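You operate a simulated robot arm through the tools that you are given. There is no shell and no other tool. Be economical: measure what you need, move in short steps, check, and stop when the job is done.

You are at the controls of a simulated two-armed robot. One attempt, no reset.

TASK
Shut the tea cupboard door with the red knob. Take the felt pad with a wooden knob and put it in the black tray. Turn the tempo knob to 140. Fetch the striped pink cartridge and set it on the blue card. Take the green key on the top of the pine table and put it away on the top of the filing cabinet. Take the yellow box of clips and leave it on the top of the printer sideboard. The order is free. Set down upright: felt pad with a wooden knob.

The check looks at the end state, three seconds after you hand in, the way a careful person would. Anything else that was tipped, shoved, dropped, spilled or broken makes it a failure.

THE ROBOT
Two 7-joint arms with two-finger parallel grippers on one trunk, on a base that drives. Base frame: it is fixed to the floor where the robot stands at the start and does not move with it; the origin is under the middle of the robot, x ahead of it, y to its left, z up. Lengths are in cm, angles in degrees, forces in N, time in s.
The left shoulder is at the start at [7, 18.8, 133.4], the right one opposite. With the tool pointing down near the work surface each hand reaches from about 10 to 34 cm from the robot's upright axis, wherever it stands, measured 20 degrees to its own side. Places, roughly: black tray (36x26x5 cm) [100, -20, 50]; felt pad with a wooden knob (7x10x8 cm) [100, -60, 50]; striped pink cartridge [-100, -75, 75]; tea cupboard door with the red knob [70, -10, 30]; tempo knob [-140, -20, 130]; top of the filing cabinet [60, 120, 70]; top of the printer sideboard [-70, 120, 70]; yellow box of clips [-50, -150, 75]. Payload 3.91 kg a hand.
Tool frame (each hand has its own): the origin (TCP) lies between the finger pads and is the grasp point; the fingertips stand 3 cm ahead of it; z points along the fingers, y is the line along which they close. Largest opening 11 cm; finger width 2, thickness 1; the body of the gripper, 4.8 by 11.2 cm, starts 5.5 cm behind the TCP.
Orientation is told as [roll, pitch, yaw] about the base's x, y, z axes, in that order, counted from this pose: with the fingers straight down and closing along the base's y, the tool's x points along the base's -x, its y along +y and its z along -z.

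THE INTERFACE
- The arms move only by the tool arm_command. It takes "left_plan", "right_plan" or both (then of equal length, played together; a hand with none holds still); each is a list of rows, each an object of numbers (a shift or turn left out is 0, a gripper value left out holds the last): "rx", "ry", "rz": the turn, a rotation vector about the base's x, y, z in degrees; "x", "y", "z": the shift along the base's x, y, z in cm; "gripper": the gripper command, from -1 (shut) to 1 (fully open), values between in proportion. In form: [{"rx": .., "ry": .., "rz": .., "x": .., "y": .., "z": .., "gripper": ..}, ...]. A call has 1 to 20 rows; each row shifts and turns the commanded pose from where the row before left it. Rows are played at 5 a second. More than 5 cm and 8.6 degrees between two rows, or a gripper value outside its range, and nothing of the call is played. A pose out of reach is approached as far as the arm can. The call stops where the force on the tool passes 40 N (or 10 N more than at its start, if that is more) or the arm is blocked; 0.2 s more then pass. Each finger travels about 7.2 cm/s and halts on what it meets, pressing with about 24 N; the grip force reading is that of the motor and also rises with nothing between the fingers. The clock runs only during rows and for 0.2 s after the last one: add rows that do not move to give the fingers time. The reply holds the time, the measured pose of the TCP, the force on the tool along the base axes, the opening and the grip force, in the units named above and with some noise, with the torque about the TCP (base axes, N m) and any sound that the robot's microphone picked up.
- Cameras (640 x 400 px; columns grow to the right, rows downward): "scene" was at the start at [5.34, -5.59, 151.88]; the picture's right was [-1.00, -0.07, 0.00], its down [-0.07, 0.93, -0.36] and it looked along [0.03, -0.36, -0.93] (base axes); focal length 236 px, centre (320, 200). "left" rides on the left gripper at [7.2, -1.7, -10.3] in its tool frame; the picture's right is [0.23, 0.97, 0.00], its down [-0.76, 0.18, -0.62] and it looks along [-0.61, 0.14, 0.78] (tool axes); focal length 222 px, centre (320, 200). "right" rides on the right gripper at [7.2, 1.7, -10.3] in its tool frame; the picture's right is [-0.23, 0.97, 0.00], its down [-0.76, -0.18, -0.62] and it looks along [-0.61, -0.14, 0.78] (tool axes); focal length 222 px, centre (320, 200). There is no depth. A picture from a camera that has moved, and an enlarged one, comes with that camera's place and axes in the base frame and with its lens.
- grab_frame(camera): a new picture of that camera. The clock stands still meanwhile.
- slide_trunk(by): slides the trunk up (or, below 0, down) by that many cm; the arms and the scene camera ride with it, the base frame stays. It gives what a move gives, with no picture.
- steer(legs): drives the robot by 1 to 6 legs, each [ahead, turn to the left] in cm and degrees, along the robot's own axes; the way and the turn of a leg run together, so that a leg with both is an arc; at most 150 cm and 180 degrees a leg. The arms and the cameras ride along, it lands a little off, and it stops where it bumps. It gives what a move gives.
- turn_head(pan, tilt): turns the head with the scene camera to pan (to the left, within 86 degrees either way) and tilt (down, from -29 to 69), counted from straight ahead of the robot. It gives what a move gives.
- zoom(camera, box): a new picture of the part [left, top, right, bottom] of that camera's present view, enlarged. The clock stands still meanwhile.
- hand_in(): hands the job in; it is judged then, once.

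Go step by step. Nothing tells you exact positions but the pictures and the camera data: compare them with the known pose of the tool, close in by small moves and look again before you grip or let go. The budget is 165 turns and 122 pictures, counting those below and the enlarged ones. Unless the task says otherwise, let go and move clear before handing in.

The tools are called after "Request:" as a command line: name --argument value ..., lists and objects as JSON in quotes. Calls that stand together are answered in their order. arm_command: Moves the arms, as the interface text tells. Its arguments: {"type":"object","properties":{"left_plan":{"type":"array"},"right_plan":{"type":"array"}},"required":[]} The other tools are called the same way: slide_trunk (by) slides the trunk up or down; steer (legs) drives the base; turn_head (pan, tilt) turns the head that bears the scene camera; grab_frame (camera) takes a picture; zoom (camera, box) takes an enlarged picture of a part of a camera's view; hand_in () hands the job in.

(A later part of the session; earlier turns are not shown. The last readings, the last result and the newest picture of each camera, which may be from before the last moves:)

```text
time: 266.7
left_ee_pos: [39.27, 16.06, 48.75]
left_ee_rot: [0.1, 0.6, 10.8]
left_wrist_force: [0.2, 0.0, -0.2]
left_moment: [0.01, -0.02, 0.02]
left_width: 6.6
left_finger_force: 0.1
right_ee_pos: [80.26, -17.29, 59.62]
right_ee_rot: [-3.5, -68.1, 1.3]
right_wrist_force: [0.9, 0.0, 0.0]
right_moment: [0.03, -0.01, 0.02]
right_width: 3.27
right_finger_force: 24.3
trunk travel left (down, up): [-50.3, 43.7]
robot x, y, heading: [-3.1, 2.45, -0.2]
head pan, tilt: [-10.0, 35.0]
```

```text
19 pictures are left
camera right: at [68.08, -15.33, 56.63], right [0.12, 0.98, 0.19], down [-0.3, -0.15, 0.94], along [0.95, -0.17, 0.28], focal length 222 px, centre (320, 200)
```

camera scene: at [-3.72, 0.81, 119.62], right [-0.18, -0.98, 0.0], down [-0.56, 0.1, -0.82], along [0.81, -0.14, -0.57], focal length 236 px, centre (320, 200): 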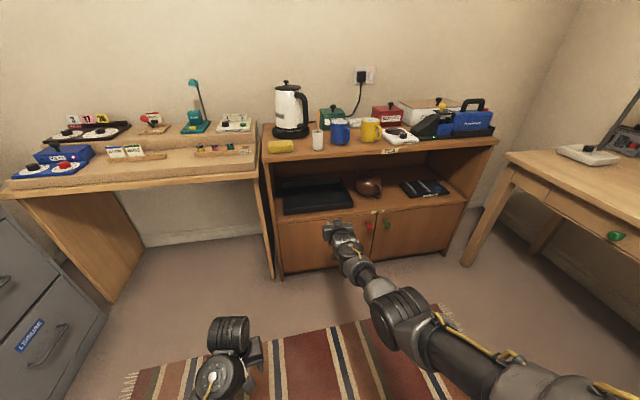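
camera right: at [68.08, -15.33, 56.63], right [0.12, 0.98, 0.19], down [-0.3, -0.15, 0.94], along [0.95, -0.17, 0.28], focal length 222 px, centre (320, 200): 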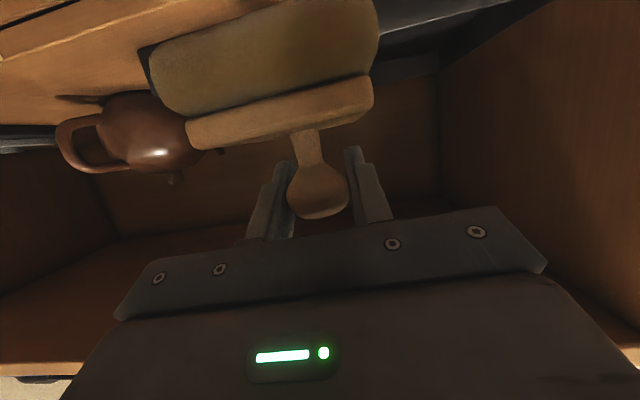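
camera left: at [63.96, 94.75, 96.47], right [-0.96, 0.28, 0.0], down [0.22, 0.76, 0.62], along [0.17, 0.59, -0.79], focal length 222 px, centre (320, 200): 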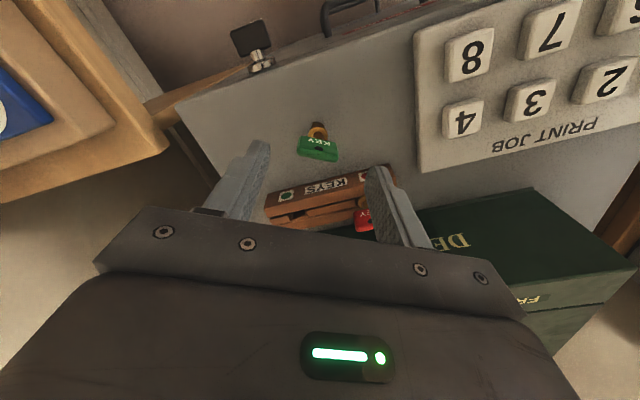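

Request:
steer --legs '[[18, 0]]'

Request:
zoom --camera "scene" --box '[230, 150, 422, 270]'

Request:
grab_frame --camera "right"

```text
time: 268.2
left_ee_pos: [57.15, 15.96, 48.58]
left_ee_rot: [0.1, 0.6, 10.7]
left_wrist_force: [0.8, 1.2, -0.8]
left_moment: [0.04, 0.02, -0.01]
left_width: 6.62
left_finger_force: 0.1
right_ee_pos: [98.08, -17.35, 59.63]
right_ee_rot: [-3.5, -68.1, 1.4]
right_wrist_force: [0.1, -0.9, -0.6]
right_moment: [-0.03, -0.01, 0.0]
right_width: 3.28
right_finger_force: 23.8
trunk travel left (down, up): [-50.3, 43.7]
robot x, y, heading: [14.78, 2.63, 0.0]
head pan, tilt: [-10.0, 35.0]
```

```text
3.33 times, centred on (326, 210) of scene
camera zoom: at [28.45, 0.77, 122.1], right [-0.18, -0.98, 0.0], down [-0.57, 0.1, -0.82], along [0.81, -0.14, -0.57], focal length 786 px, centre (300, 167)
```

zoom: 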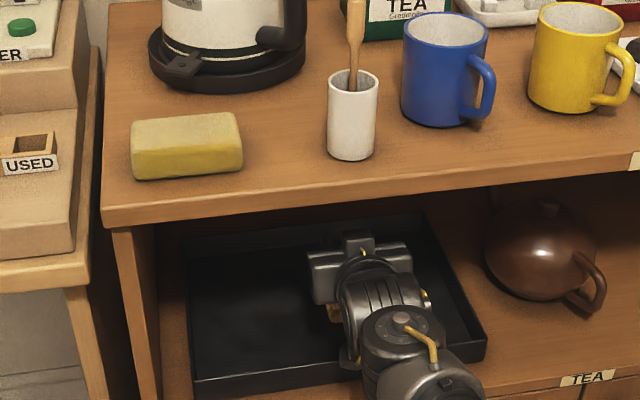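

```text
17 pictures are left
camera right: at [85.94, -15.34, 56.64], right [0.12, 0.98, 0.19], down [-0.3, -0.15, 0.94], along [0.95, -0.17, 0.28], focal length 222 px, centre (320, 200)
```

right: 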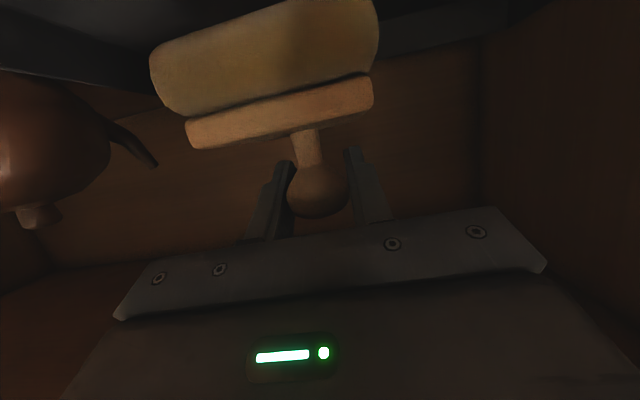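

The pad is above the tray. To keep the hand camera clear of the front rim I back 3 cm, then lower with the trunk.

Request:
arm_command --right_plan '[{"x": -1.5, "y": 0.3}, {"x": -1.5, "y": 0.3}, {}]'

Request:
slide_trunk --by -5.3

Request:
slide_trunk --by -0.6

Request:
grab_frame --camera "right"

```text
time: 269.0
left_ee_pos: [57.17, 16.03, 48.58]
left_ee_rot: [0.1, 0.4, 10.8]
left_wrist_force: [-0.3, 0.3, -0.3]
left_moment: [0.0, 0.0, 0.0]
left_width: 6.59
left_finger_force: 0.1
right_ee_pos: [95.14, -16.76, 59.78]
right_ee_rot: [-3.5, -68.2, 1.4]
right_wrist_force: [-0.3, -0.1, -0.7]
right_moment: [0.0, -0.02, -0.03]
right_width: 3.27
right_finger_force: 24.0
trunk travel left (down, up): [-50.3, 43.7]
robot x, y, heading: [14.56, 2.5, -0.1]
head pan, tilt: [-10.0, 35.0]
```

```text
time: 269.9
left_ee_pos: [57.08, 15.97, 43.48]
left_ee_rot: [0.0, 0.5, 10.8]
left_wrist_force: [-0.3, 0.0, -0.5]
left_moment: [0.0, 0.0, 0.01]
left_width: 6.61
left_finger_force: 0.0
right_ee_pos: [95.16, -16.8, 55.16]
right_ee_rot: [-3.6, -68.7, 1.5]
right_wrist_force: [15.2, -3.5, 23.1]
right_moment: [0.05, 0.49, 0.01]
right_width: 3.3
right_finger_force: 23.8
trunk travel left (down, up): [-45.0, 49.0]
robot x, y, heading: [14.89, 2.15, 0.1]
head pan, tilt: [-10.0, 35.0]
```

```text
time: 270.5
left_ee_pos: [57.08, 16.01, 42.89]
left_ee_rot: [0.1, 0.4, 10.8]
left_wrist_force: [0.6, 1.0, -0.1]
left_moment: [0.0, -0.01, 0.0]
left_width: 6.61
left_finger_force: 0.0
right_ee_pos: [95.16, -16.58, 54.27]
right_ee_rot: [-3.6, -68.6, 1.4]
right_wrist_force: [14.1, -1.2, 20.7]
right_moment: [0.07, 0.51, -0.01]
right_width: 3.27
right_finger_force: 24.0
trunk travel left (down, up): [-44.4, 49.6]
robot x, y, heading: [14.8, 2.72, -0.1]
head pan, tilt: [-10.0, 35.0]
```

```text
16 pictures are left
camera right: at [83.0, -14.65, 51.25], right [0.11, 0.98, 0.19], down [-0.31, -0.15, 0.94], along [0.94, -0.17, 0.28], focal length 222 px, centre (320, 200)
```

right: 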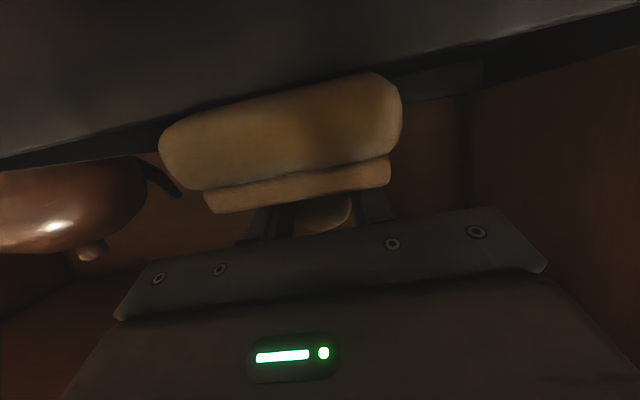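

The pad's front edge caught on the front rim and it tilted a little in the grip. I raise, go 4 cm deeper and steepen the tool slightly so the camera clears the rim.

Request:
slide_trunk --by 2.8

Request:
arm_command --right_plan '[{"x": 2}, {"x": 2}, {"ry": 5.5}, {"ry": 5.5}, {}]'

Request:
grab_frame --camera "right"

```text
time: 271.2
left_ee_pos: [57.12, 15.99, 45.51]
left_ee_rot: [0.1, 0.6, 10.8]
left_wrist_force: [0.9, -0.4, -0.4]
left_moment: [0.01, 0.0, 0.0]
left_width: 6.61
left_finger_force: 0.0
right_ee_pos: [95.03, -16.74, 56.49]
right_ee_rot: [-3.5, -68.1, 1.4]
right_wrist_force: [-0.3, -0.2, -0.4]
right_moment: [-0.03, 0.0, 0.0]
right_width: 3.29
right_finger_force: 23.9
trunk travel left (down, up): [-47.2, 46.8]
robot x, y, heading: [14.84, 2.44, 0.1]
head pan, tilt: [-10.0, 35.0]
```

```text
time: 272.4
left_ee_pos: [57.08, 16.02, 45.5]
left_ee_rot: [0.1, 0.5, 10.8]
left_wrist_force: [0.5, 0.7, 0.2]
left_moment: [-0.01, -0.04, -0.05]
left_width: 6.61
left_finger_force: 0.1
right_ee_pos: [99.05, -16.79, 56.53]
right_ee_rot: [-3.1, -57.0, 1.0]
right_wrist_force: [-0.7, -0.4, -0.5]
right_moment: [0.0, -0.04, 0.04]
right_width: 3.28
right_finger_force: 23.5
trunk travel left (down, up): [-47.2, 46.8]
robot x, y, heading: [14.64, 2.26, -0.1]
head pan, tilt: [-10.0, 35.0]
```

```text
15 pictures are left
camera right: at [86.56, -14.75, 55.99], right [0.15, 0.98, 0.16], down [-0.11, -0.15, 0.98], along [0.98, -0.17, 0.09], focal length 222 px, centre (320, 200)
```

right: 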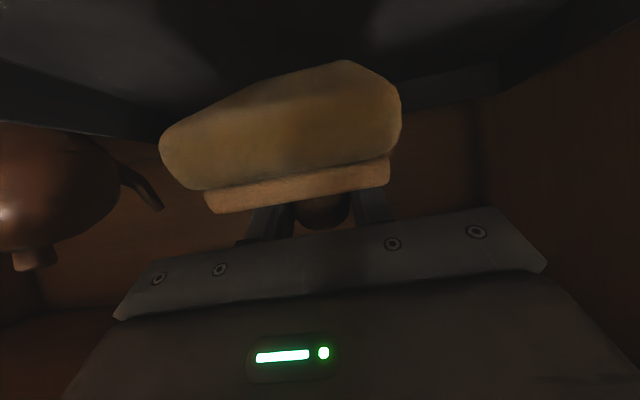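

The pad leans with its front up; lowering will bring its rear onto the tray floor and press it flat. I go down in small steps.

Request:
slide_trunk --by -1.3

Request:
slide_trunk --by -1

Request:
grab_frame --camera "right"

```text
time: 273.0
left_ee_pos: [57.12, 15.98, 44.26]
left_ee_rot: [0.1, 0.5, 10.8]
left_wrist_force: [0.2, 0.1, -0.5]
left_moment: [-0.06, -0.01, 0.03]
left_width: 6.61
left_finger_force: 0.1
right_ee_pos: [99.05, -16.79, 55.34]
right_ee_rot: [-3.1, -57.2, 1.0]
right_wrist_force: [0.5, -0.7, 0.4]
right_moment: [0.01, 0.0, 0.02]
right_width: 3.28
right_finger_force: 24.4
trunk travel left (down, up): [-45.9, 48.1]
robot x, y, heading: [14.82, 2.08, 0.2]
head pan, tilt: [-10.0, 35.0]
```

```text
time: 273.6
left_ee_pos: [57.13, 15.94, 43.19]
left_ee_rot: [0.1, 0.5, 10.8]
left_wrist_force: [-1.2, 0.4, -0.2]
left_moment: [0.0, 0.01, 0.0]
left_width: 6.62
left_finger_force: 0.0
right_ee_pos: [98.9, -16.75, 54.3]
right_ee_rot: [-3.0, -57.2, 1.1]
right_wrist_force: [-0.1, -0.8, -0.4]
right_moment: [0.01, 0.01, 0.01]
right_width: 3.28
right_finger_force: 24.4
trunk travel left (down, up): [-44.9, 49.1]
robot x, y, heading: [14.33, 2.32, -0.0]
head pan, tilt: [-10.0, 35.0]
```

```text
14 pictures are left
camera right: at [86.55, -14.75, 53.72], right [0.15, 0.98, 0.16], down [-0.12, -0.15, 0.98], along [0.98, -0.17, 0.09], focal length 222 px, centre (320, 200)
```

right: 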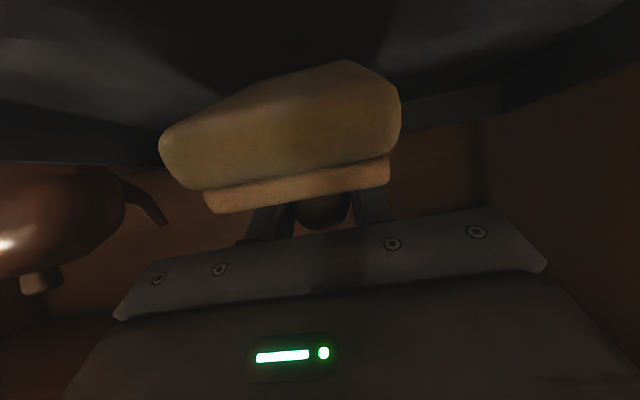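

Request:
slide_trunk --by -0.8

Request:
slide_trunk --by -0.7

Request:
grab_frame --camera "right"

```text
time: 274.2
left_ee_pos: [57.22, 16.04, 42.42]
left_ee_rot: [0.1, 0.4, 10.9]
left_wrist_force: [0.5, 0.1, 0.9]
left_moment: [-0.02, -0.04, 0.0]
left_width: 6.61
left_finger_force: 0.0
right_ee_pos: [99.01, -16.78, 53.41]
right_ee_rot: [-3.0, -57.2, 0.9]
right_wrist_force: [0.2, -0.2, 0.7]
right_moment: [0.02, -0.05, 0.01]
right_width: 3.31
right_finger_force: 24.0
trunk travel left (down, up): [-44.1, 49.9]
robot x, y, heading: [14.99, 2.57, -0.1]
head pan, tilt: [-10.0, 35.0]
```

```text
time: 274.7
left_ee_pos: [57.07, 15.92, 41.9]
left_ee_rot: [0.0, 0.4, 10.8]
left_wrist_force: [1.1, 0.2, 0.6]
left_moment: [0.02, 0.02, 0.01]
left_width: 6.59
left_finger_force: 0.0
right_ee_pos: [99.06, -16.83, 53.49]
right_ee_rot: [-3.0, -57.7, 0.9]
right_wrist_force: [0.2, -3.3, 17.9]
right_moment: [0.21, -0.22, -0.07]
right_width: 3.31
right_finger_force: 23.5
trunk travel left (down, up): [-43.4, 50.6]
robot x, y, heading: [14.93, 2.48, 0.1]
head pan, tilt: [-10.0, 35.0]
```

```text
13 pictures are left
camera right: at [86.63, -14.83, 52.7], right [0.15, 0.97, 0.16], down [-0.13, -0.15, 0.98], along [0.98, -0.17, 0.1], focal length 222 px, centre (320, 200)
```

right: 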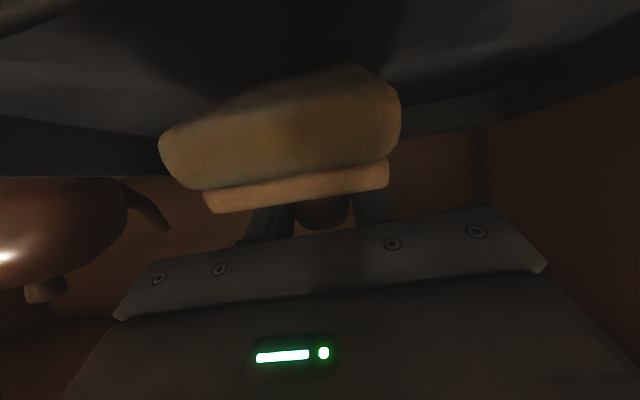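

Contact with the tray floor at the rear edge. I press a little further to rotate the pad flat.

Request:
slide_trunk --by -0.6

Request:
grab_frame --camera "right"

```text
time: 275.3
left_ee_pos: [57.07, 15.94, 41.33]
left_ee_rot: [0.0, 0.2, 10.7]
left_wrist_force: [0.2, -0.6, -0.7]
left_moment: [-0.03, 0.05, 0.02]
left_width: 6.62
left_finger_force: 0.1
right_ee_pos: [99.03, -16.94, 53.19]
right_ee_rot: [-3.0, -57.9, 1.1]
right_wrist_force: [-4.4, -7.9, 33.4]
right_moment: [0.16, -0.08, -0.08]
right_width: 3.3
right_finger_force: 23.6
trunk travel left (down, up): [-42.8, 51.2]
robot x, y, heading: [14.46, 2.38, -0.2]
head pan, tilt: [-10.0, 35.0]
```

```text
12 pictures are left
camera right: at [86.56, -14.81, 52.34], right [0.15, 0.97, 0.16], down [-0.13, -0.15, 0.98], along [0.98, -0.17, 0.1], focal length 222 px, centre (320, 200)
```

right: 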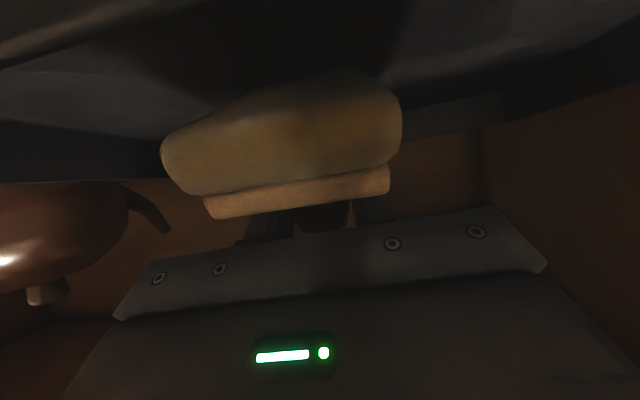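

Contact is nearly under the knob, so pressing won't flatten it; on release it will settle front-down. To land clear of the rim I lift slightly, go 3 cm deeper, and touch down again.

Request:
slide_trunk --by 1.8

Request:
arm_command --right_plan '[{"x": 1.5}, {"x": 1.5}, {}]'

Request:
slide_trunk --by -0.9

Request:
zoom --camera "scene" --box '[230, 150, 422, 270]'

```text
time: 275.9
left_ee_pos: [57.14, 16.04, 42.95]
left_ee_rot: [0.1, 0.5, 10.8]
left_wrist_force: [0.2, 0.5, -0.7]
left_moment: [-0.03, -0.04, -0.01]
left_width: 6.62
left_finger_force: 0.0
right_ee_pos: [98.9, -16.77, 53.65]
right_ee_rot: [-3.0, -56.8, 1.0]
right_wrist_force: [-0.1, -0.4, 0.1]
right_moment: [0.0, -0.02, -0.01]
right_width: 3.26
right_finger_force: 24.0
trunk travel left (down, up): [-44.6, 49.4]
robot x, y, heading: [15.01, 2.48, -0.0]
head pan, tilt: [-10.0, 35.0]
```

```text
time: 276.7
left_ee_pos: [57.17, 15.91, 42.97]
left_ee_rot: [0.1, 0.5, 10.7]
left_wrist_force: [0.5, -0.2, -0.3]
left_moment: [0.02, -0.02, 0.04]
left_width: 6.61
left_finger_force: 0.1
right_ee_pos: [99.91, -16.96, 54.72]
right_ee_rot: [-3.0, -57.1, 1.0]
right_wrist_force: [-0.2, -0.3, -0.7]
right_moment: [0.03, 0.01, 0.01]
right_width: 3.26
right_finger_force: 24.2
right hand out of reach, approached as far as the arm can: row 1, 2
trunk travel left (down, up): [-44.6, 49.4]
robot x, y, heading: [15.1, 2.21, -0.2]
head pan, tilt: [-10.0, 35.0]
```

```text
time: 277.3
left_ee_pos: [57.19, 15.95, 42.03]
left_ee_rot: [0.2, 0.6, 10.8]
left_wrist_force: [-0.6, -0.6, 0.2]
left_moment: [-0.01, -0.02, -0.01]
left_width: 6.57
left_finger_force: 0.0
right_ee_pos: [99.86, -16.92, 53.95]
right_ee_rot: [-3.0, -57.3, 1.0]
right_wrist_force: [0.4, -0.2, -0.8]
right_moment: [-0.01, -0.02, -0.02]
right_width: 3.27
right_finger_force: 24.1
trunk travel left (down, up): [-43.7, 50.3]
robot x, y, heading: [14.94, 2.28, -0.2]
head pan, tilt: [-10.0, 35.0]
```

```text
3.33 times, centred on (326, 210) of scene
camera zoom: at [28.3, 0.77, 115.52], right [-0.18, -0.98, 0.0], down [-0.56, 0.1, -0.82], along [0.81, -0.14, -0.57], focal length 786 px, centre (300, 167)
```

zoom: 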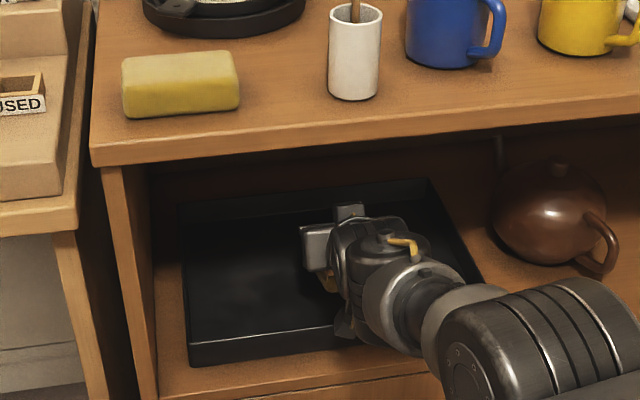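

At the arm's limit; I advance the base 2.5 cm instead and touch down.

Request:
steer --legs '[[2.5, 0]]'

Request:
slide_trunk --by -0.7

Request:
grab_frame --camera "right"

```text
time: 278.1
left_ee_pos: [59.81, 16.06, 42.03]
left_ee_rot: [0.1, 0.6, 10.8]
left_wrist_force: [-0.2, 0.9, 0.6]
left_moment: [0.0, -0.01, -0.01]
left_width: 6.63
left_finger_force: 0.1
right_ee_pos: [102.43, -17.09, 53.82]
right_ee_rot: [-3.0, -57.0, 1.0]
right_wrist_force: [0.8, 0.2, -0.6]
right_moment: [-0.04, -0.02, -0.02]
right_width: 3.25
right_finger_force: 23.6
trunk travel left (down, up): [-43.7, 50.3]
robot x, y, heading: [17.32, 2.34, -0.1]
head pan, tilt: [-10.0, 35.0]
```

```text
time: 278.7
left_ee_pos: [59.73, 15.96, 41.39]
left_ee_rot: [0.2, 0.5, 10.8]
left_wrist_force: [-0.1, -0.8, 0.6]
left_moment: [0.04, 0.01, -0.03]
left_width: 6.6
left_finger_force: 0.1
right_ee_pos: [102.31, -17.08, 53.2]
right_ee_rot: [-3.0, -57.3, 1.0]
right_wrist_force: [0.2, -1.3, -0.4]
right_moment: [0.02, 0.02, -0.01]
right_width: 3.26
right_finger_force: 23.8
trunk travel left (down, up): [-43.0, 51.0]
robot x, y, heading: [17.4, 2.39, 0.1]
head pan, tilt: [-10.0, 35.0]
```

```text
10 pictures are left
camera right: at [89.96, -15.03, 52.65], right [0.15, 0.98, 0.16], down [-0.12, -0.15, 0.98], along [0.98, -0.17, 0.09], focal length 222 px, centre (320, 200)
```

right: 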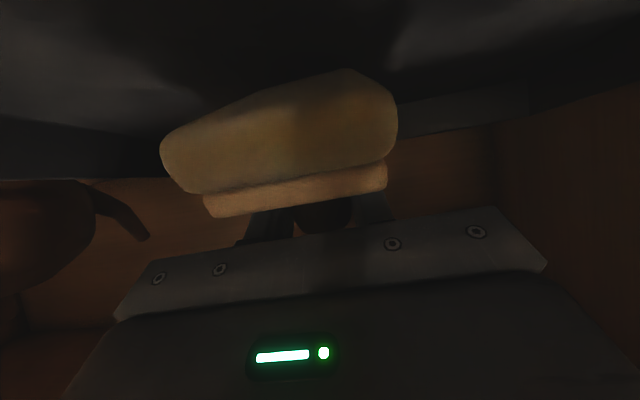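

Request:
slide_trunk --by -0.5

Request:
arm_command --right_plan '[{"gripper": -0.35}, {"gripper": -0.28}, {"gripper": -0.2}, {"gripper": -0.1}, {"gripper": 0}, {}, {}]'

Request:
grab_frame --camera "right"

```text
time: 279.2
left_ee_pos: [59.64, 15.99, 40.95]
left_ee_rot: [0.1, 0.4, 10.8]
left_wrist_force: [0.0, -0.3, 0.1]
left_moment: [0.01, 0.02, 0.01]
left_width: 6.59
left_finger_force: 0.1
right_ee_pos: [102.37, -17.06, 53.09]
right_ee_rot: [-3.0, -57.5, 0.9]
right_wrist_force: [-0.4, -0.8, 10.9]
right_moment: [0.28, -0.12, 0.01]
right_width: 3.28
right_finger_force: 23.7
trunk travel left (down, up): [-42.5, 51.5]
robot x, y, heading: [17.2, 2.09, -0.1]
head pan, tilt: [-10.0, 35.0]
```

```text
time: 280.8
left_ee_pos: [59.65, 15.92, 40.77]
left_ee_rot: [0.2, 0.5, 10.8]
left_wrist_force: [-1.0, 0.0, -1.0]
left_moment: [-0.01, 0.04, 0.02]
left_width: 6.59
left_finger_force: 0.0
right_ee_pos: [102.46, -17.05, 52.79]
right_ee_rot: [-3.0, -57.2, 0.9]
right_wrist_force: [0.0, -0.1, 0.4]
right_moment: [0.03, -0.01, -0.01]
right_width: 5.49
right_finger_force: 0.0
trunk travel left (down, up): [-42.5, 51.5]
robot x, y, heading: [17.15, 2.34, -0.1]
head pan, tilt: [-10.0, 35.0]
```

```text
9 pictures are left
camera right: at [89.97, -15.02, 52.14], right [0.15, 0.98, 0.16], down [-0.12, -0.15, 0.98], along [0.98, -0.17, 0.09], focal length 222 px, centre (320, 200)
```

right: 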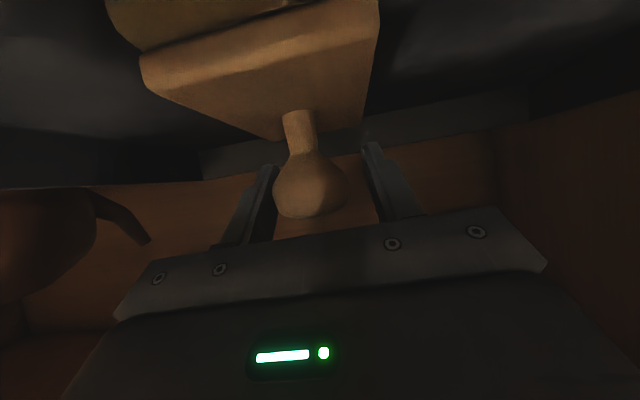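

The pad has settled flat and upright in the tray. I raise slightly and back out.

Request:
slide_trunk --by 1.6

Request:
steer --legs '[[-35, 0]]'

Request:
zoom --camera "scene" --box '[240, 120, 464, 260]'

```text
time: 281.4
left_ee_pos: [59.77, 16.01, 42.38]
left_ee_rot: [0.1, 0.6, 10.8]
left_wrist_force: [-0.3, 0.6, 0.1]
left_moment: [0.0, -0.03, -0.03]
left_width: 6.6
left_finger_force: 0.0
right_ee_pos: [102.51, -17.13, 54.37]
right_ee_rot: [-3.1, -57.1, 0.9]
right_wrist_force: [0.2, -0.4, -0.4]
right_moment: [0.01, 0.01, 0.01]
right_width: 5.51
right_finger_force: 0.0
trunk travel left (down, up): [-44.1, 49.9]
robot x, y, heading: [17.29, 2.22, 0.1]
head pan, tilt: [-10.0, 35.0]
```

```text
time: 283.7
left_ee_pos: [24.47, 15.93, 42.49]
left_ee_rot: [0.1, 0.5, 10.8]
left_wrist_force: [0.0, -1.0, -0.2]
left_moment: [-0.02, -0.01, 0.01]
left_width: 6.6
left_finger_force: 0.1
right_ee_pos: [67.29, -17.1, 54.38]
right_ee_rot: [-3.0, -57.2, 0.9]
right_wrist_force: [-0.6, -0.2, 1.0]
right_moment: [-0.02, -0.02, 0.0]
right_width: 5.5
right_finger_force: 0.0
trunk travel left (down, up): [-44.1, 49.9]
robot x, y, heading: [-17.94, 2.58, -0.2]
head pan, tilt: [-10.0, 35.0]
```

```text
2.86 times, centred on (352, 190) of scene
camera zoom: at [-4.4, 0.85, 115.93], right [-0.18, -0.98, 0.0], down [-0.56, 0.1, -0.82], along [0.81, -0.15, -0.57], focal length 673 px, centre (229, 229)
```

zoom: 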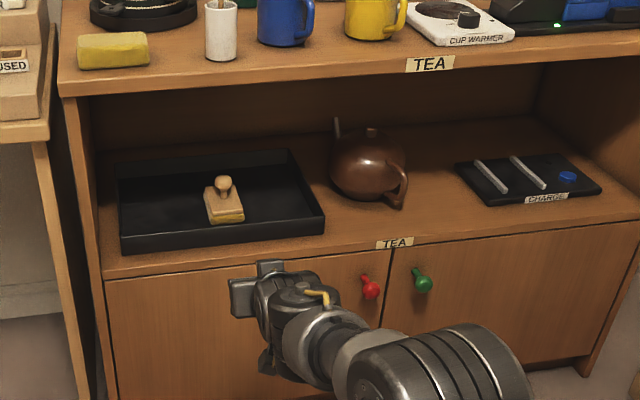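

The pad sits upright in the tray, and the door is shut. Only the tempo knob remains; I tuck the right hand, lower the head and look at the pier/shelf from below.

Request:
arm_command --right_plan '[{"x": -5}, {"x": -5}, {"x": -5}, {"x": -5}, {"x": -4}, {}]'

Request:
steer --legs '[[0, 110]]'

Request:
slide_trunk --by -20

Request:
turn_head --pan 82 --tilt -8

Request:
grab_frame --camera "scene"

```text
time: 285.3
left_ee_pos: [24.54, 16.09, 42.5]
left_ee_rot: [0.1, 0.5, 10.6]
left_wrist_force: [-0.4, 0.2, 0.1]
left_moment: [-0.01, -0.03, -0.04]
left_width: 6.6
left_finger_force: 0.1
right_ee_pos: [51.43, -21.19, 59.06]
right_ee_rot: [-10.2, -61.7, 5.4]
right_wrist_force: [0.7, 0.2, 0.7]
right_moment: [0.0, 0.0, 0.02]
right_width: 5.49
right_finger_force: 0.1
right hand out of reach, approached as far as the arm can: row 1, 2
trunk travel left (down, up): [-44.1, 49.9]
robot x, y, heading: [-18.21, 2.61, -0.0]
head pan, tilt: [-10.0, 35.0]
stopped in row 6 (right hand): the arm was blocked; the commanded pose is now the measured one
```

```text
time: 290.3
left_ee_pos: [-45.18, 37.63, 42.39]
left_ee_rot: [0.0, 0.4, 120.8]
left_wrist_force: [-0.9, -0.5, -0.4]
left_moment: [0.01, -0.01, 0.0]
left_width: 6.59
left_finger_force: 0.0
right_ee_pos: [-19.64, 75.76, 58.94]
right_ee_rot: [-10.2, -61.7, 115.6]
right_wrist_force: [0.1, -0.5, 0.0]
right_moment: [-0.01, -0.02, 0.0]
right_width: 5.48
right_finger_force: 0.1
trunk travel left (down, up): [-44.1, 49.9]
robot x, y, heading: [-17.84, 2.16, 109.8]
head pan, tilt: [-10.0, 35.0]
```

```text
time: 292.5
left_ee_pos: [-45.24, 37.64, 22.45]
left_ee_rot: [0.2, 0.5, 120.7]
left_wrist_force: [0.5, -0.3, -0.2]
left_moment: [-0.02, -0.02, -0.03]
left_width: 6.58
left_finger_force: 0.0
right_ee_pos: [-19.61, 75.78, 39.04]
right_ee_rot: [-10.3, -61.8, 115.5]
right_wrist_force: [0.2, 0.2, 0.2]
right_moment: [0.0, -0.01, -0.02]
right_width: 5.51
right_finger_force: 0.0
trunk travel left (down, up): [-24.1, 69.9]
robot x, y, heading: [-17.82, 1.8, 109.7]
head pan, tilt: [-10.0, 35.0]
```

```text
time: 294.2
left_ee_pos: [-45.31, 37.67, 22.41]
left_ee_rot: [0.1, 0.5, 120.8]
left_wrist_force: [-0.4, 0.4, -0.9]
left_moment: [0.02, -0.01, -0.04]
left_width: 6.62
left_finger_force: 0.1
right_ee_pos: [-19.59, 75.77, 38.97]
right_ee_rot: [-10.1, -61.7, 115.6]
right_wrist_force: [-0.1, 0.2, -0.1]
right_moment: [-0.01, 0.0, 0.0]
right_width: 5.52
right_finger_force: 0.0
trunk travel left (down, up): [-24.1, 69.9]
robot x, y, heading: [-17.75, 2.27, 109.8]
head pan, tilt: [82.0, -8.0]
```

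```text
7 pictures are left
camera scene: at [-28.11, 5.4, 102.76], right [-0.2, 0.98, 0.0], down [-0.14, -0.03, -0.99], along [-0.97, -0.2, 0.14], focal length 236 px, centre (320, 200)
```

scene: 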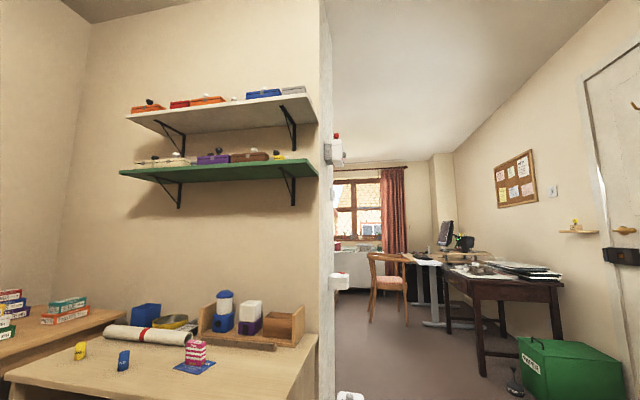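

Nothing beneath the shelf. I zoom on the small knobbed units in the wooden rack and on the pier.

Request:
zoom --camera "scene" --box '[100, 75, 356, 355]'

```text
1.43 times, centred on (228, 215) of scene
camera zoom: at [-28.11, 5.4, 102.76], right [-0.2, 0.98, 0.0], down [-0.14, -0.03, -0.99], along [-0.97, -0.2, 0.14], focal length 337 px, centre (451, 179)
```

zoom: 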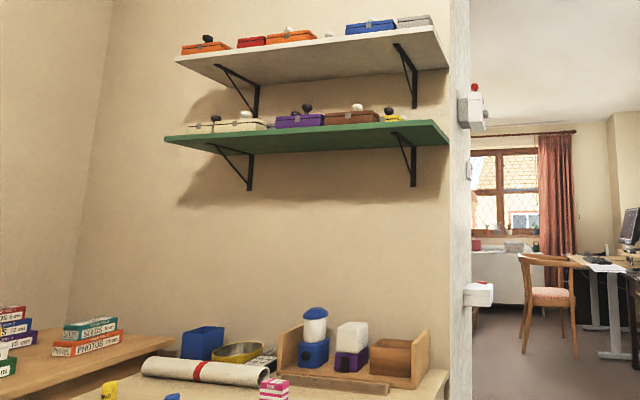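

Still no tempo dial. The one unseen surface is the back of the pier, so I drive around through the opening to look there.

Request:
slide_trunk --by 45

Request:
steer --legs '[[0, 57], [150, 0], [50, 0], [0, 45]]'

Request:
turn_head --pan 75 --tilt 15

Request:
grab_frame --camera "scene"

```text
refused: 45 is not a number from -40 to 40
```

```text
time: 302.2
left_ee_pos: [-170.67, 25.28, 22.53]
left_ee_rot: [0.1, 0.6, 178.3]
left_wrist_force: [0.2, 0.5, 0.0]
left_moment: [0.01, -0.03, -0.01]
left_width: 6.6
left_finger_force: 0.1
right_ee_pos: [-189.06, 67.14, 38.97]
right_ee_rot: [-10.2, -61.4, 173.3]
right_wrist_force: [-0.2, 0.5, 0.2]
right_moment: [0.0, -0.01, -0.01]
right_width: 5.5
right_finger_force: 0.0
trunk travel left (down, up): [-24.1, 69.9]
robot x, y, heading: [-126.25, 30.11, 176.8]
head pan, tilt: [82.0, -8.0]
stopped in leg 2: the robot was blocked; the commanded pose is now the measured one
```

```text
time: 303.1
left_ee_pos: [-170.65, 25.34, 22.42]
left_ee_rot: [0.1, 0.5, 178.4]
left_wrist_force: [-0.5, -0.8, 0.3]
left_moment: [0.0, 0.02, -0.04]
left_width: 6.58
left_finger_force: 0.0
right_ee_pos: [-189.08, 66.98, 38.74]
right_ee_rot: [-10.1, -61.4, 173.3]
right_wrist_force: [0.2, 0.1, -0.1]
right_moment: [0.01, 0.02, 0.03]
right_width: 5.51
right_finger_force: 0.1
trunk travel left (down, up): [-24.1, 69.9]
robot x, y, heading: [-126.63, 30.5, 177.0]
head pan, tilt: [75.0, 15.0]
```

```text
5 pictures are left
camera scene: at [-134.14, 21.63, 99.13], right [-0.95, 0.31, 0.0], down [0.08, 0.25, -0.97], along [-0.3, -0.92, -0.26], focal length 236 px, centre (320, 200)
```

scene: 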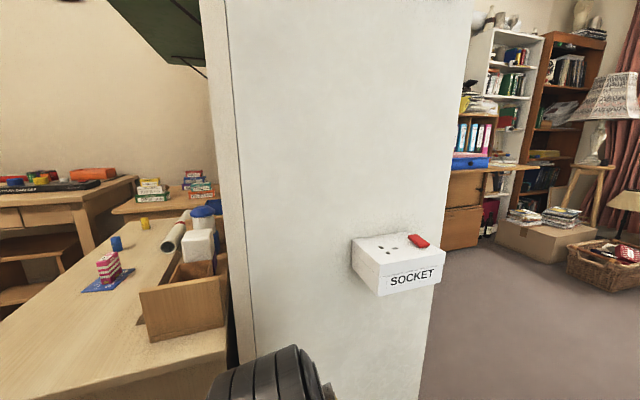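

The trunk raise was refused and the low left elbow met something near the pier. I back off, raise the trunk, and check the heater.

Request:
steer --legs '[[-15, 0]]'

Request:
slide_trunk --by 40

Request:
turn_head --pan 50 --tilt 45

Request:
grab_frame --camera "scene"

```text
time: 304.5
left_ee_pos: [-155.88, 24.46, 22.45]
left_ee_rot: [0.0, 0.5, 178.5]
left_wrist_force: [0.3, -0.5, 0.5]
left_moment: [0.0, 0.0, -0.03]
left_width: 6.6
left_finger_force: 0.1
right_ee_pos: [-174.34, 66.06, 38.81]
right_ee_rot: [-10.1, -61.4, 173.5]
right_wrist_force: [0.2, -0.4, 0.4]
right_moment: [0.01, 0.0, -0.01]
right_width: 5.5
right_finger_force: 0.1
trunk travel left (down, up): [-24.1, 69.9]
robot x, y, heading: [-111.05, 29.26, 176.9]
head pan, tilt: [75.0, 15.0]
```

```text
time: 308.3
left_ee_pos: [-155.8, 24.45, 62.48]
left_ee_rot: [0.1, 0.6, 178.5]
left_wrist_force: [0.1, 0.2, -0.5]
left_moment: [-0.02, -0.01, 0.01]
left_width: 6.62
left_finger_force: 0.1
right_ee_pos: [-174.35, 66.13, 78.77]
right_ee_rot: [-10.1, -61.3, 173.5]
right_wrist_force: [-0.3, 0.5, -0.5]
right_moment: [0.0, -0.02, 0.0]
right_width: 5.47
right_finger_force: 0.0
trunk travel left (down, up): [-64.1, 29.9]
robot x, y, heading: [-111.64, 29.22, 177.1]
head pan, tilt: [75.0, 15.0]
```

```text
time: 309.3
left_ee_pos: [-155.81, 24.42, 62.48]
left_ee_rot: [0.1, 0.5, 178.4]
left_wrist_force: [0.9, 0.1, 0.5]
left_moment: [-0.01, 0.0, 0.01]
left_width: 6.6
left_finger_force: 0.0
right_ee_pos: [-174.46, 66.11, 78.8]
right_ee_rot: [-10.1, -61.4, 173.5]
right_wrist_force: [0.1, 0.2, 0.1]
right_moment: [0.0, -0.04, -0.01]
right_width: 5.5
right_finger_force: 0.0
trunk travel left (down, up): [-64.1, 29.9]
robot x, y, heading: [-111.42, 29.36, 176.8]
head pan, tilt: [50.0, 45.0]
```

```text
4 pictures are left
camera scene: at [-121.94, 23.73, 134.45], right [-0.73, 0.68, 0.0], down [0.48, 0.52, -0.71], along [-0.48, -0.52, -0.71], focal length 236 px, centre (320, 200)
```

scene: 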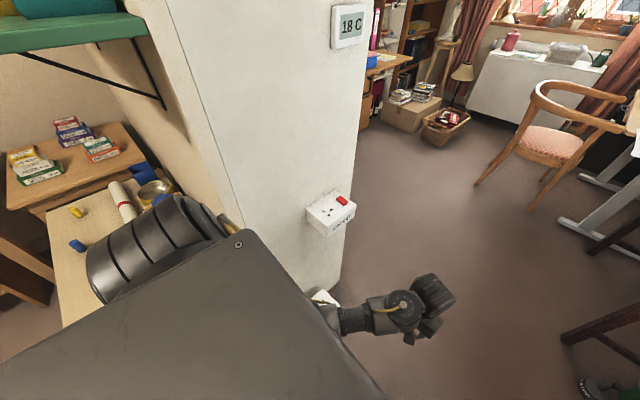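

The heater is undisturbed. I raise the trunk and make one careful pass to view the pier's back face.

Request:
slide_trunk --by 28

Request:
steer --legs '[[0, -12], [62, 0], [0, 62], [32, 0]]'

Request:
turn_head --pan 65 --tilt 15

```text
time: 312.1
left_ee_pos: [-155.81, 24.33, 90.48]
left_ee_rot: [0.1, 0.6, 178.5]
left_wrist_force: [-0.2, -0.4, -0.8]
left_moment: [-0.01, 0.02, 0.02]
left_width: 6.59
left_finger_force: 0.1
right_ee_pos: [-174.41, 66.09, 106.81]
right_ee_rot: [-10.1, -61.4, 173.5]
right_wrist_force: [-0.3, 1.3, -0.7]
right_moment: [0.0, -0.01, 0.01]
right_width: 5.51
right_finger_force: 0.1
trunk travel left (down, up): [-92.1, 1.9]
robot x, y, heading: [-111.74, 29.63, 176.7]
head pan, tilt: [50.0, 45.0]
```

```text
time: 320.8
left_ee_pos: [-214.79, -16.84, 90.45]
left_ee_rot: [0.0, 0.4, -129.5]
left_wrist_force: [-0.7, -0.2, -0.6]
left_moment: [0.0, -0.05, 0.03]
left_width: 6.6
left_finger_force: 0.0
right_ee_pos: [-259.17, -5.78, 106.93]
right_ee_rot: [-10.1, -61.5, -134.6]
right_wrist_force: [0.2, 0.2, 0.2]
right_moment: [-0.02, -0.03, -0.03]
right_width: 5.49
right_finger_force: 0.1
trunk travel left (down, up): [-92.1, 1.9]
robot x, y, heading: [-191.37, 21.4, -131.0]
head pan, tilt: [50.0, 45.0]
```

```text
time: 321.8
left_ee_pos: [-214.77, -16.84, 90.42]
left_ee_rot: [0.0, 0.5, -129.4]
left_wrist_force: [0.2, -0.1, 0.4]
left_moment: [-0.02, 0.0, 0.01]
left_width: 6.64
left_finger_force: 0.0
right_ee_pos: [-259.13, -5.74, 106.99]
right_ee_rot: [-10.1, -61.4, -134.5]
right_wrist_force: [-0.4, -0.1, 0.4]
right_moment: [-0.01, 0.01, 0.0]
right_width: 5.48
right_finger_force: 0.0
trunk travel left (down, up): [-92.1, 1.9]
robot x, y, heading: [-191.15, 21.24, -131.0]
head pan, tilt: [65.0, 15.0]
```

Request:
steer --legs '[[22, 0]]'

Request:
turn_head --pan 84 --tilt 15

Request:
grab_frame --camera "scene"

```text
time: 323.4
left_ee_pos: [-229.57, -33.7, 90.46]
left_ee_rot: [0.1, 0.3, -129.5]
left_wrist_force: [0.6, -0.6, 0.3]
left_moment: [0.0, -0.02, 0.02]
left_width: 6.61
left_finger_force: 0.1
right_ee_pos: [-273.84, -22.38, 106.84]
right_ee_rot: [-10.1, -61.4, -134.5]
right_wrist_force: [-0.1, 0.4, -0.6]
right_moment: [0.01, 0.03, 0.0]
right_width: 5.49
right_finger_force: 0.1
trunk travel left (down, up): [-92.1, 1.9]
robot x, y, heading: [-206.41, 4.56, -131.1]
head pan, tilt: [65.0, 15.0]
```

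```text
time: 324.3
left_ee_pos: [-229.53, -33.78, 90.32]
left_ee_rot: [0.2, 0.5, -129.5]
left_wrist_force: [-0.4, 0.7, -0.4]
left_moment: [-0.01, 0.01, -0.02]
left_width: 6.59
left_finger_force: 0.1
right_ee_pos: [-273.99, -22.47, 106.75]
right_ee_rot: [-10.1, -61.4, -134.6]
right_wrist_force: [-0.4, 0.3, -0.6]
right_moment: [0.01, -0.01, 0.05]
right_width: 5.52
right_finger_force: 0.0
trunk travel left (down, up): [-92.1, 1.9]
robot x, y, heading: [-206.3, 4.14, -131.1]
head pan, tilt: [84.0, 15.0]
```

```text
3 pictures are left
camera scene: at [-203.12, -6.24, 167.12], right [-0.73, -0.68, 0.0], down [-0.18, 0.19, -0.97], along [0.66, -0.71, -0.26], focal length 236 px, centre (320, 200)
```

scene: 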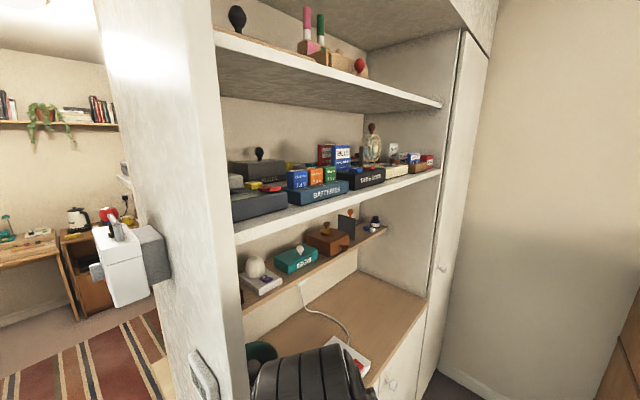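

A recessed cabinet with shelves is in the pier's back — the tempo control must be here. I zoom in.

Request:
zoom --camera "scene" --box '[230, 195, 400, 301]'

```text
3.76 times, centred on (315, 248) of scene
camera zoom: at [-203.12, -6.24, 167.12], right [-0.73, -0.68, 0.0], down [-0.18, 0.19, -0.97], along [0.66, -0.71, -0.26], focal length 887 px, centre (339, 19)
```

zoom: 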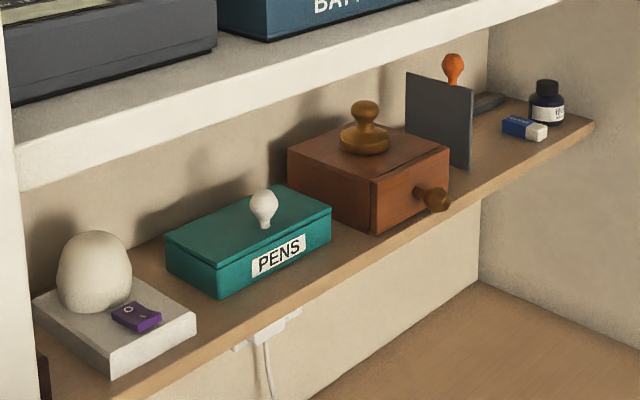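

At the shelf's near end, hidden by the stile, a dark-brown object at about (-156,-29,130) matches the hint: surely the metronome. I move round to face the alcove with clearance.

Request:
steer --legs '[[0, -18], [66, 0], [0, -180], [0, -31]]'

Request:
turn_head --pan 0 --tilt 20

```text
time: 337.8
left_ee_pos: [-218.93, -21.6, 90.36]
left_ee_rot: [0.1, 0.5, 1.8]
left_wrist_force: [0.6, -0.9, -0.2]
left_moment: [-0.02, 0.01, 0.01]
left_width: 6.61
left_finger_force: 0.1
right_ee_pos: [-198.12, -62.2, 107.02]
right_ee_rot: [-10.1, -61.4, -3.2]
right_wrist_force: [0.4, 0.0, 0.1]
right_moment: [-0.02, 0.02, 0.01]
right_width: 5.51
right_finger_force: 0.0
trunk travel left (down, up): [-92.1, 1.9]
robot x, y, heading: [-263.51, -29.13, 0.3]
head pan, tilt: [84.0, 15.0]
```

```text
time: 339.4
left_ee_pos: [-219.03, -21.61, 90.38]
left_ee_rot: [0.1, 0.4, 1.8]
left_wrist_force: [-0.4, -0.4, -0.1]
left_moment: [0.01, -0.01, 0.02]
left_width: 6.61
left_finger_force: 0.0
right_ee_pos: [-198.17, -62.2, 106.79]
right_ee_rot: [-10.1, -61.4, -3.4]
right_wrist_force: [0.1, -0.1, -0.7]
right_moment: [0.0, 0.0, 0.01]
right_width: 5.52
right_finger_force: 0.0
trunk travel left (down, up): [-92.1, 1.9]
robot x, y, heading: [-263.27, -29.16, 0.2]
head pan, tilt: [0.0, 20.0]
```

Request:
zoom --camera "scene" --box '[264, 165, 376, 235]'

```text
5.71 times, centred on (320, 200) of scene
camera zoom: at [-248.85, -29.09, 166.31], right [0.0, -1.0, 0.0], down [-0.34, 0.0, -0.94], along [0.94, 0.0, -0.34], focal length 1347 px, centre (320, 200)
```

zoom: 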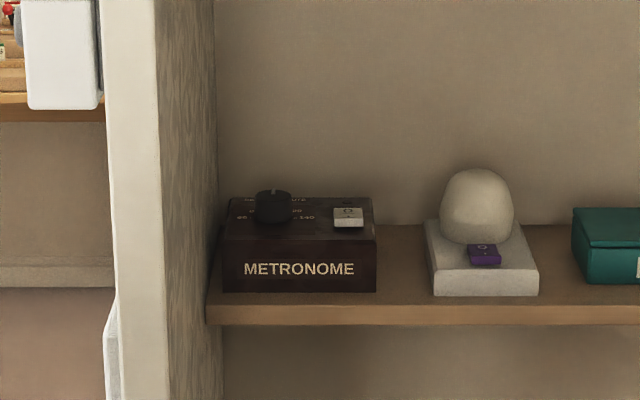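

It's the METRONOME: black knob on its top, "140" at the right. Knob centre ≈ (-141,-25,127), dia 3. I prepare the right hand: raise it to z≈128, yaw ~30°, 22° below horizontal.

Request:
arm_command --right_plan '[{"rz": 7.5, "z": 3}, {"rz": 7.5, "z": 3}, {"rz": 7.5, "z": 3}, {"rz": 7.5, "z": 3}, {"rz": 7.5, "z": 3}, {"rz": 7.2, "z": 3}, {"rx": 7.2, "ry": -2.8, "z": 3.5}, {}]'

```text
time: 341.2
left_ee_pos: [-219.09, -21.62, 90.42]
left_ee_rot: [0.2, 0.5, 1.7]
left_wrist_force: [-0.2, 0.2, 0.4]
left_moment: [-0.01, 0.01, -0.01]
left_width: 6.57
left_finger_force: 0.0
right_ee_pos: [-197.98, -62.15, 128.21]
right_ee_rot: [-0.4, -67.9, 32.7]
right_wrist_force: [0.4, 0.1, 0.1]
right_moment: [-0.01, -0.01, 0.02]
right_width: 5.5
right_finger_force: 0.1
trunk travel left (down, up): [-92.1, 1.9]
robot x, y, heading: [-263.45, -29.21, 0.3]
head pan, tilt: [0.0, 20.0]
```

Posture is exactly right. I retract the left hand a bit and drive in.

Request:
arm_command --left_plan '[{"x": -4}, {"x": -4}, {}]'

Request:
steer --legs '[[36, 0]]'

Request:
turn_head --pan 0 --tilt 29

```text
time: 342.0
left_ee_pos: [-226.78, -21.51, 90.41]
left_ee_rot: [0.1, 0.7, 1.6]
left_wrist_force: [0.8, -0.2, -0.7]
left_moment: [-0.01, 0.01, -0.02]
left_width: 6.59
left_finger_force: 0.1
right_ee_pos: [-197.77, -62.11, 128.25]
right_ee_rot: [-0.5, -67.9, 32.6]
right_wrist_force: [-0.7, 0.0, 0.1]
right_moment: [-0.04, 0.02, 0.01]
right_width: 5.51
right_finger_force: 0.0
trunk travel left (down, up): [-92.1, 1.9]
robot x, y, heading: [-263.1, -29.08, 0.3]
head pan, tilt: [0.0, 20.0]
```

```text
time: 344.3
left_ee_pos: [-190.57, -21.77, 90.46]
left_ee_rot: [0.1, 0.4, 1.4]
left_wrist_force: [0.4, 0.2, 0.2]
left_moment: [0.01, 0.0, -0.04]
left_width: 6.58
left_finger_force: 0.0
right_ee_pos: [-161.74, -62.28, 128.37]
right_ee_rot: [-0.7, -68.0, 32.7]
right_wrist_force: [0.1, -0.4, 0.0]
right_moment: [-0.02, 0.01, 0.01]
right_width: 5.52
right_finger_force: 0.0
trunk travel left (down, up): [-92.1, 1.9]
robot x, y, heading: [-226.47, -28.92, -0.1]
head pan, tilt: [0.0, 20.0]
```

```text
time: 345.0
left_ee_pos: [-190.47, -21.8, 90.37]
left_ee_rot: [0.1, 0.5, 1.3]
left_wrist_force: [-0.1, 0.4, -0.5]
left_moment: [-0.01, -0.02, 0.0]
left_width: 6.61
left_finger_force: 0.0
right_ee_pos: [-161.71, -62.41, 128.35]
right_ee_rot: [-0.6, -68.0, 32.5]
right_wrist_force: [0.4, 0.0, 0.1]
right_moment: [0.0, -0.01, 0.01]
right_width: 5.49
right_finger_force: 0.1
trunk travel left (down, up): [-92.1, 1.9]
robot x, y, heading: [-227.0, -29.05, -0.3]
head pan, tilt: [0.0, 29.0]
```

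I bring the right hand in front of the metronome, just to its right, before using the last picture.

Request:
arm_command --right_plan '[{"y": 4.5}, {"y": 4.5}, {"y": 4.5}, {"y": 4.5}, {"y": 4.5}, {"y": 4.9}, {"x": 3}, {"x": 3}, {"x": 2}, {}]'

```text
time: 347.2
left_ee_pos: [-190.48, -21.73, 90.47]
left_ee_rot: [0.1, 0.4, 1.4]
left_wrist_force: [-0.4, -0.8, 0.0]
left_moment: [0.0, 0.01, -0.03]
left_width: 6.6
left_finger_force: 0.0
right_ee_pos: [-153.83, -35.06, 128.51]
right_ee_rot: [-0.6, -68.0, 32.5]
right_wrist_force: [-0.2, -0.3, -0.4]
right_moment: [0.01, 0.0, 0.01]
right_width: 5.49
right_finger_force: 0.0
trunk travel left (down, up): [-92.1, 1.9]
robot x, y, heading: [-226.71, -28.91, -0.2]
head pan, tilt: [0.0, 29.0]
```

Request:
zoom --camera "scene" --box '[284, 172, 356, 217]'

```text
8.89 times, centred on (320, 194) of scene
camera zoom: at [-212.77, -29.23, 164.86], right [0.0, -1.0, 0.0], down [-0.48, 0.0, -0.87], along [0.87, 0.0, -0.48], focal length 2095 px, centre (320, 249)
```

zoom: 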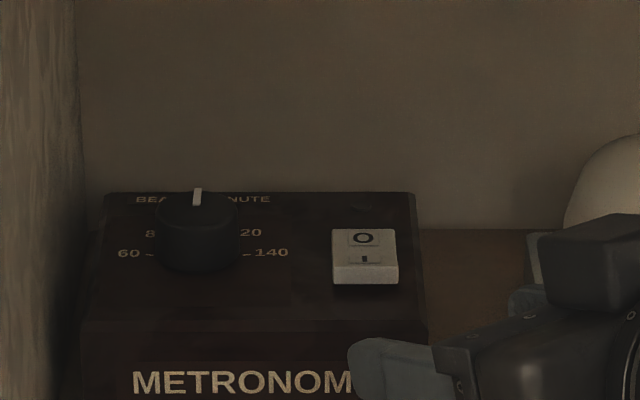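

Clear: labels 60–80–100–120–140 sweep from left over the rear to the right; the pointer is at the rear (100), so the knob needs 90° clockwise. Knob ≈ (-144.4,-24.65), z 127–129. I swing the hand to yaw 50° and come over it; I'll turn it in strokes.

Request:
arm_command --right_plan '[{"rz": 5.9, "z": 1.5}, {"rz": 5.9, "z": 1.5}, {"rz": 5.7}, {"x": 2.3, "y": 2.4}, {"x": 2.3, "y": 2.3}, {}]'

```text
time: 348.6
left_ee_pos: [-190.48, -21.79, 90.4]
left_ee_rot: [0.2, 0.6, 1.5]
left_wrist_force: [0.3, 0.2, -0.3]
left_moment: [0.01, 0.0, -0.01]
left_width: 6.62
left_finger_force: 0.0
right_ee_pos: [-149.15, -30.4, 131.35]
right_ee_rot: [-0.5, -68.1, 49.9]
right_wrist_force: [-1.2, 0.0, 0.5]
right_moment: [-0.02, 0.0, 0.01]
right_width: 5.49
right_finger_force: 0.2
trunk travel left (down, up): [-92.1, 1.9]
robot x, y, heading: [-226.82, -28.9, -0.0]
head pan, tilt: [0.0, 29.0]
```

Request:
arm_command --right_plan '[{"x": 1.8, "y": 2.1}, {"x": 1.7, "y": 2.2}, {}]'

Request:
arm_command --right_plan '[{"z": -0.8}, {"z": -0.6}, {}]'

Request:
arm_command --right_plan '[{"z": -0.4}, {}]'

```text
time: 349.4
left_ee_pos: [-190.43, -21.83, 90.37]
left_ee_rot: [0.1, 0.6, 1.5]
left_wrist_force: [0.3, -0.5, 0.1]
left_moment: [0.02, 0.0, 0.01]
left_width: 6.61
left_finger_force: 0.1
right_ee_pos: [-145.49, -26.11, 131.36]
right_ee_rot: [-0.5, -68.0, 49.9]
right_wrist_force: [-0.8, -0.2, -0.5]
right_moment: [0.01, -0.01, -0.01]
right_width: 5.48
right_finger_force: 0.1
trunk travel left (down, up): [-92.1, 1.9]
robot x, y, heading: [-226.71, -29.2, -0.2]
head pan, tilt: [0.0, 29.0]
```

```text
time: 350.2
left_ee_pos: [-190.4, -21.77, 90.27]
left_ee_rot: [0.1, 0.5, 1.5]
left_wrist_force: [-0.6, 0.6, 0.5]
left_moment: [0.02, 0.02, -0.01]
left_width: 6.61
left_finger_force: 0.1
right_ee_pos: [-145.72, -25.96, 129.96]
right_ee_rot: [-0.6, -68.1, 50.0]
right_wrist_force: [-0.1, 0.2, -0.2]
right_moment: [0.02, 0.01, 0.0]
right_width: 5.51
right_finger_force: 0.1
trunk travel left (down, up): [-92.1, 1.9]
robot x, y, heading: [-226.89, -29.15, 0.2]
head pan, tilt: [0.0, 29.0]
```

```text
time: 350.8
left_ee_pos: [-190.43, -21.79, 90.44]
left_ee_rot: [0.1, 0.6, 1.4]
left_wrist_force: [0.9, 0.3, -0.6]
left_moment: [-0.02, -0.01, -0.01]
left_width: 6.6
left_finger_force: 0.1
right_ee_pos: [-145.69, -25.86, 129.53]
right_ee_rot: [-0.7, -68.1, 50.0]
right_wrist_force: [0.0, -0.7, -0.6]
right_moment: [0.0, -0.03, -0.02]
right_width: 5.49
right_finger_force: 0.1
trunk travel left (down, up): [-92.1, 1.9]
robot x, y, heading: [-226.7, -29.47, -0.0]
head pan, tilt: [0.0, 29.0]
```

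Request:
arm_command --right_plan '[{"z": -0.4}, {}]'

Request:
arm_command --right_plan '[{"z": -0.4}, {}]'

```text
time: 351.4
left_ee_pos: [-190.38, -21.73, 90.36]
left_ee_rot: [0.1, 0.6, 1.4]
left_wrist_force: [0.1, -0.5, -0.4]
left_moment: [-0.01, 0.05, 0.04]
left_width: 6.59
left_finger_force: 0.1
right_ee_pos: [-145.66, -25.94, 129.2]
right_ee_rot: [-0.5, -68.0, 50.0]
right_wrist_force: [0.5, 0.0, -0.3]
right_moment: [-0.01, 0.0, 0.02]
right_width: 5.5
right_finger_force: 0.1
trunk travel left (down, up): [-92.1, 1.9]
robot x, y, heading: [-227.03, -29.05, -0.2]
head pan, tilt: [0.0, 29.0]
```

```text
time: 352.0
left_ee_pos: [-190.45, -21.78, 90.37]
left_ee_rot: [0.0, 0.5, 1.4]
left_wrist_force: [-0.3, -0.5, 0.1]
left_moment: [-0.01, 0.0, -0.01]
left_width: 6.62
left_finger_force: 0.0
right_ee_pos: [-145.74, -25.97, 128.71]
right_ee_rot: [-0.6, -68.0, 50.0]
right_wrist_force: [0.1, -0.3, 0.2]
right_moment: [0.0, 0.01, 0.0]
right_width: 5.46
right_finger_force: 0.0
trunk travel left (down, up): [-92.1, 1.9]
robot x, y, heading: [-226.45, -29.21, -0.2]
head pan, tilt: [0.0, 29.0]
```

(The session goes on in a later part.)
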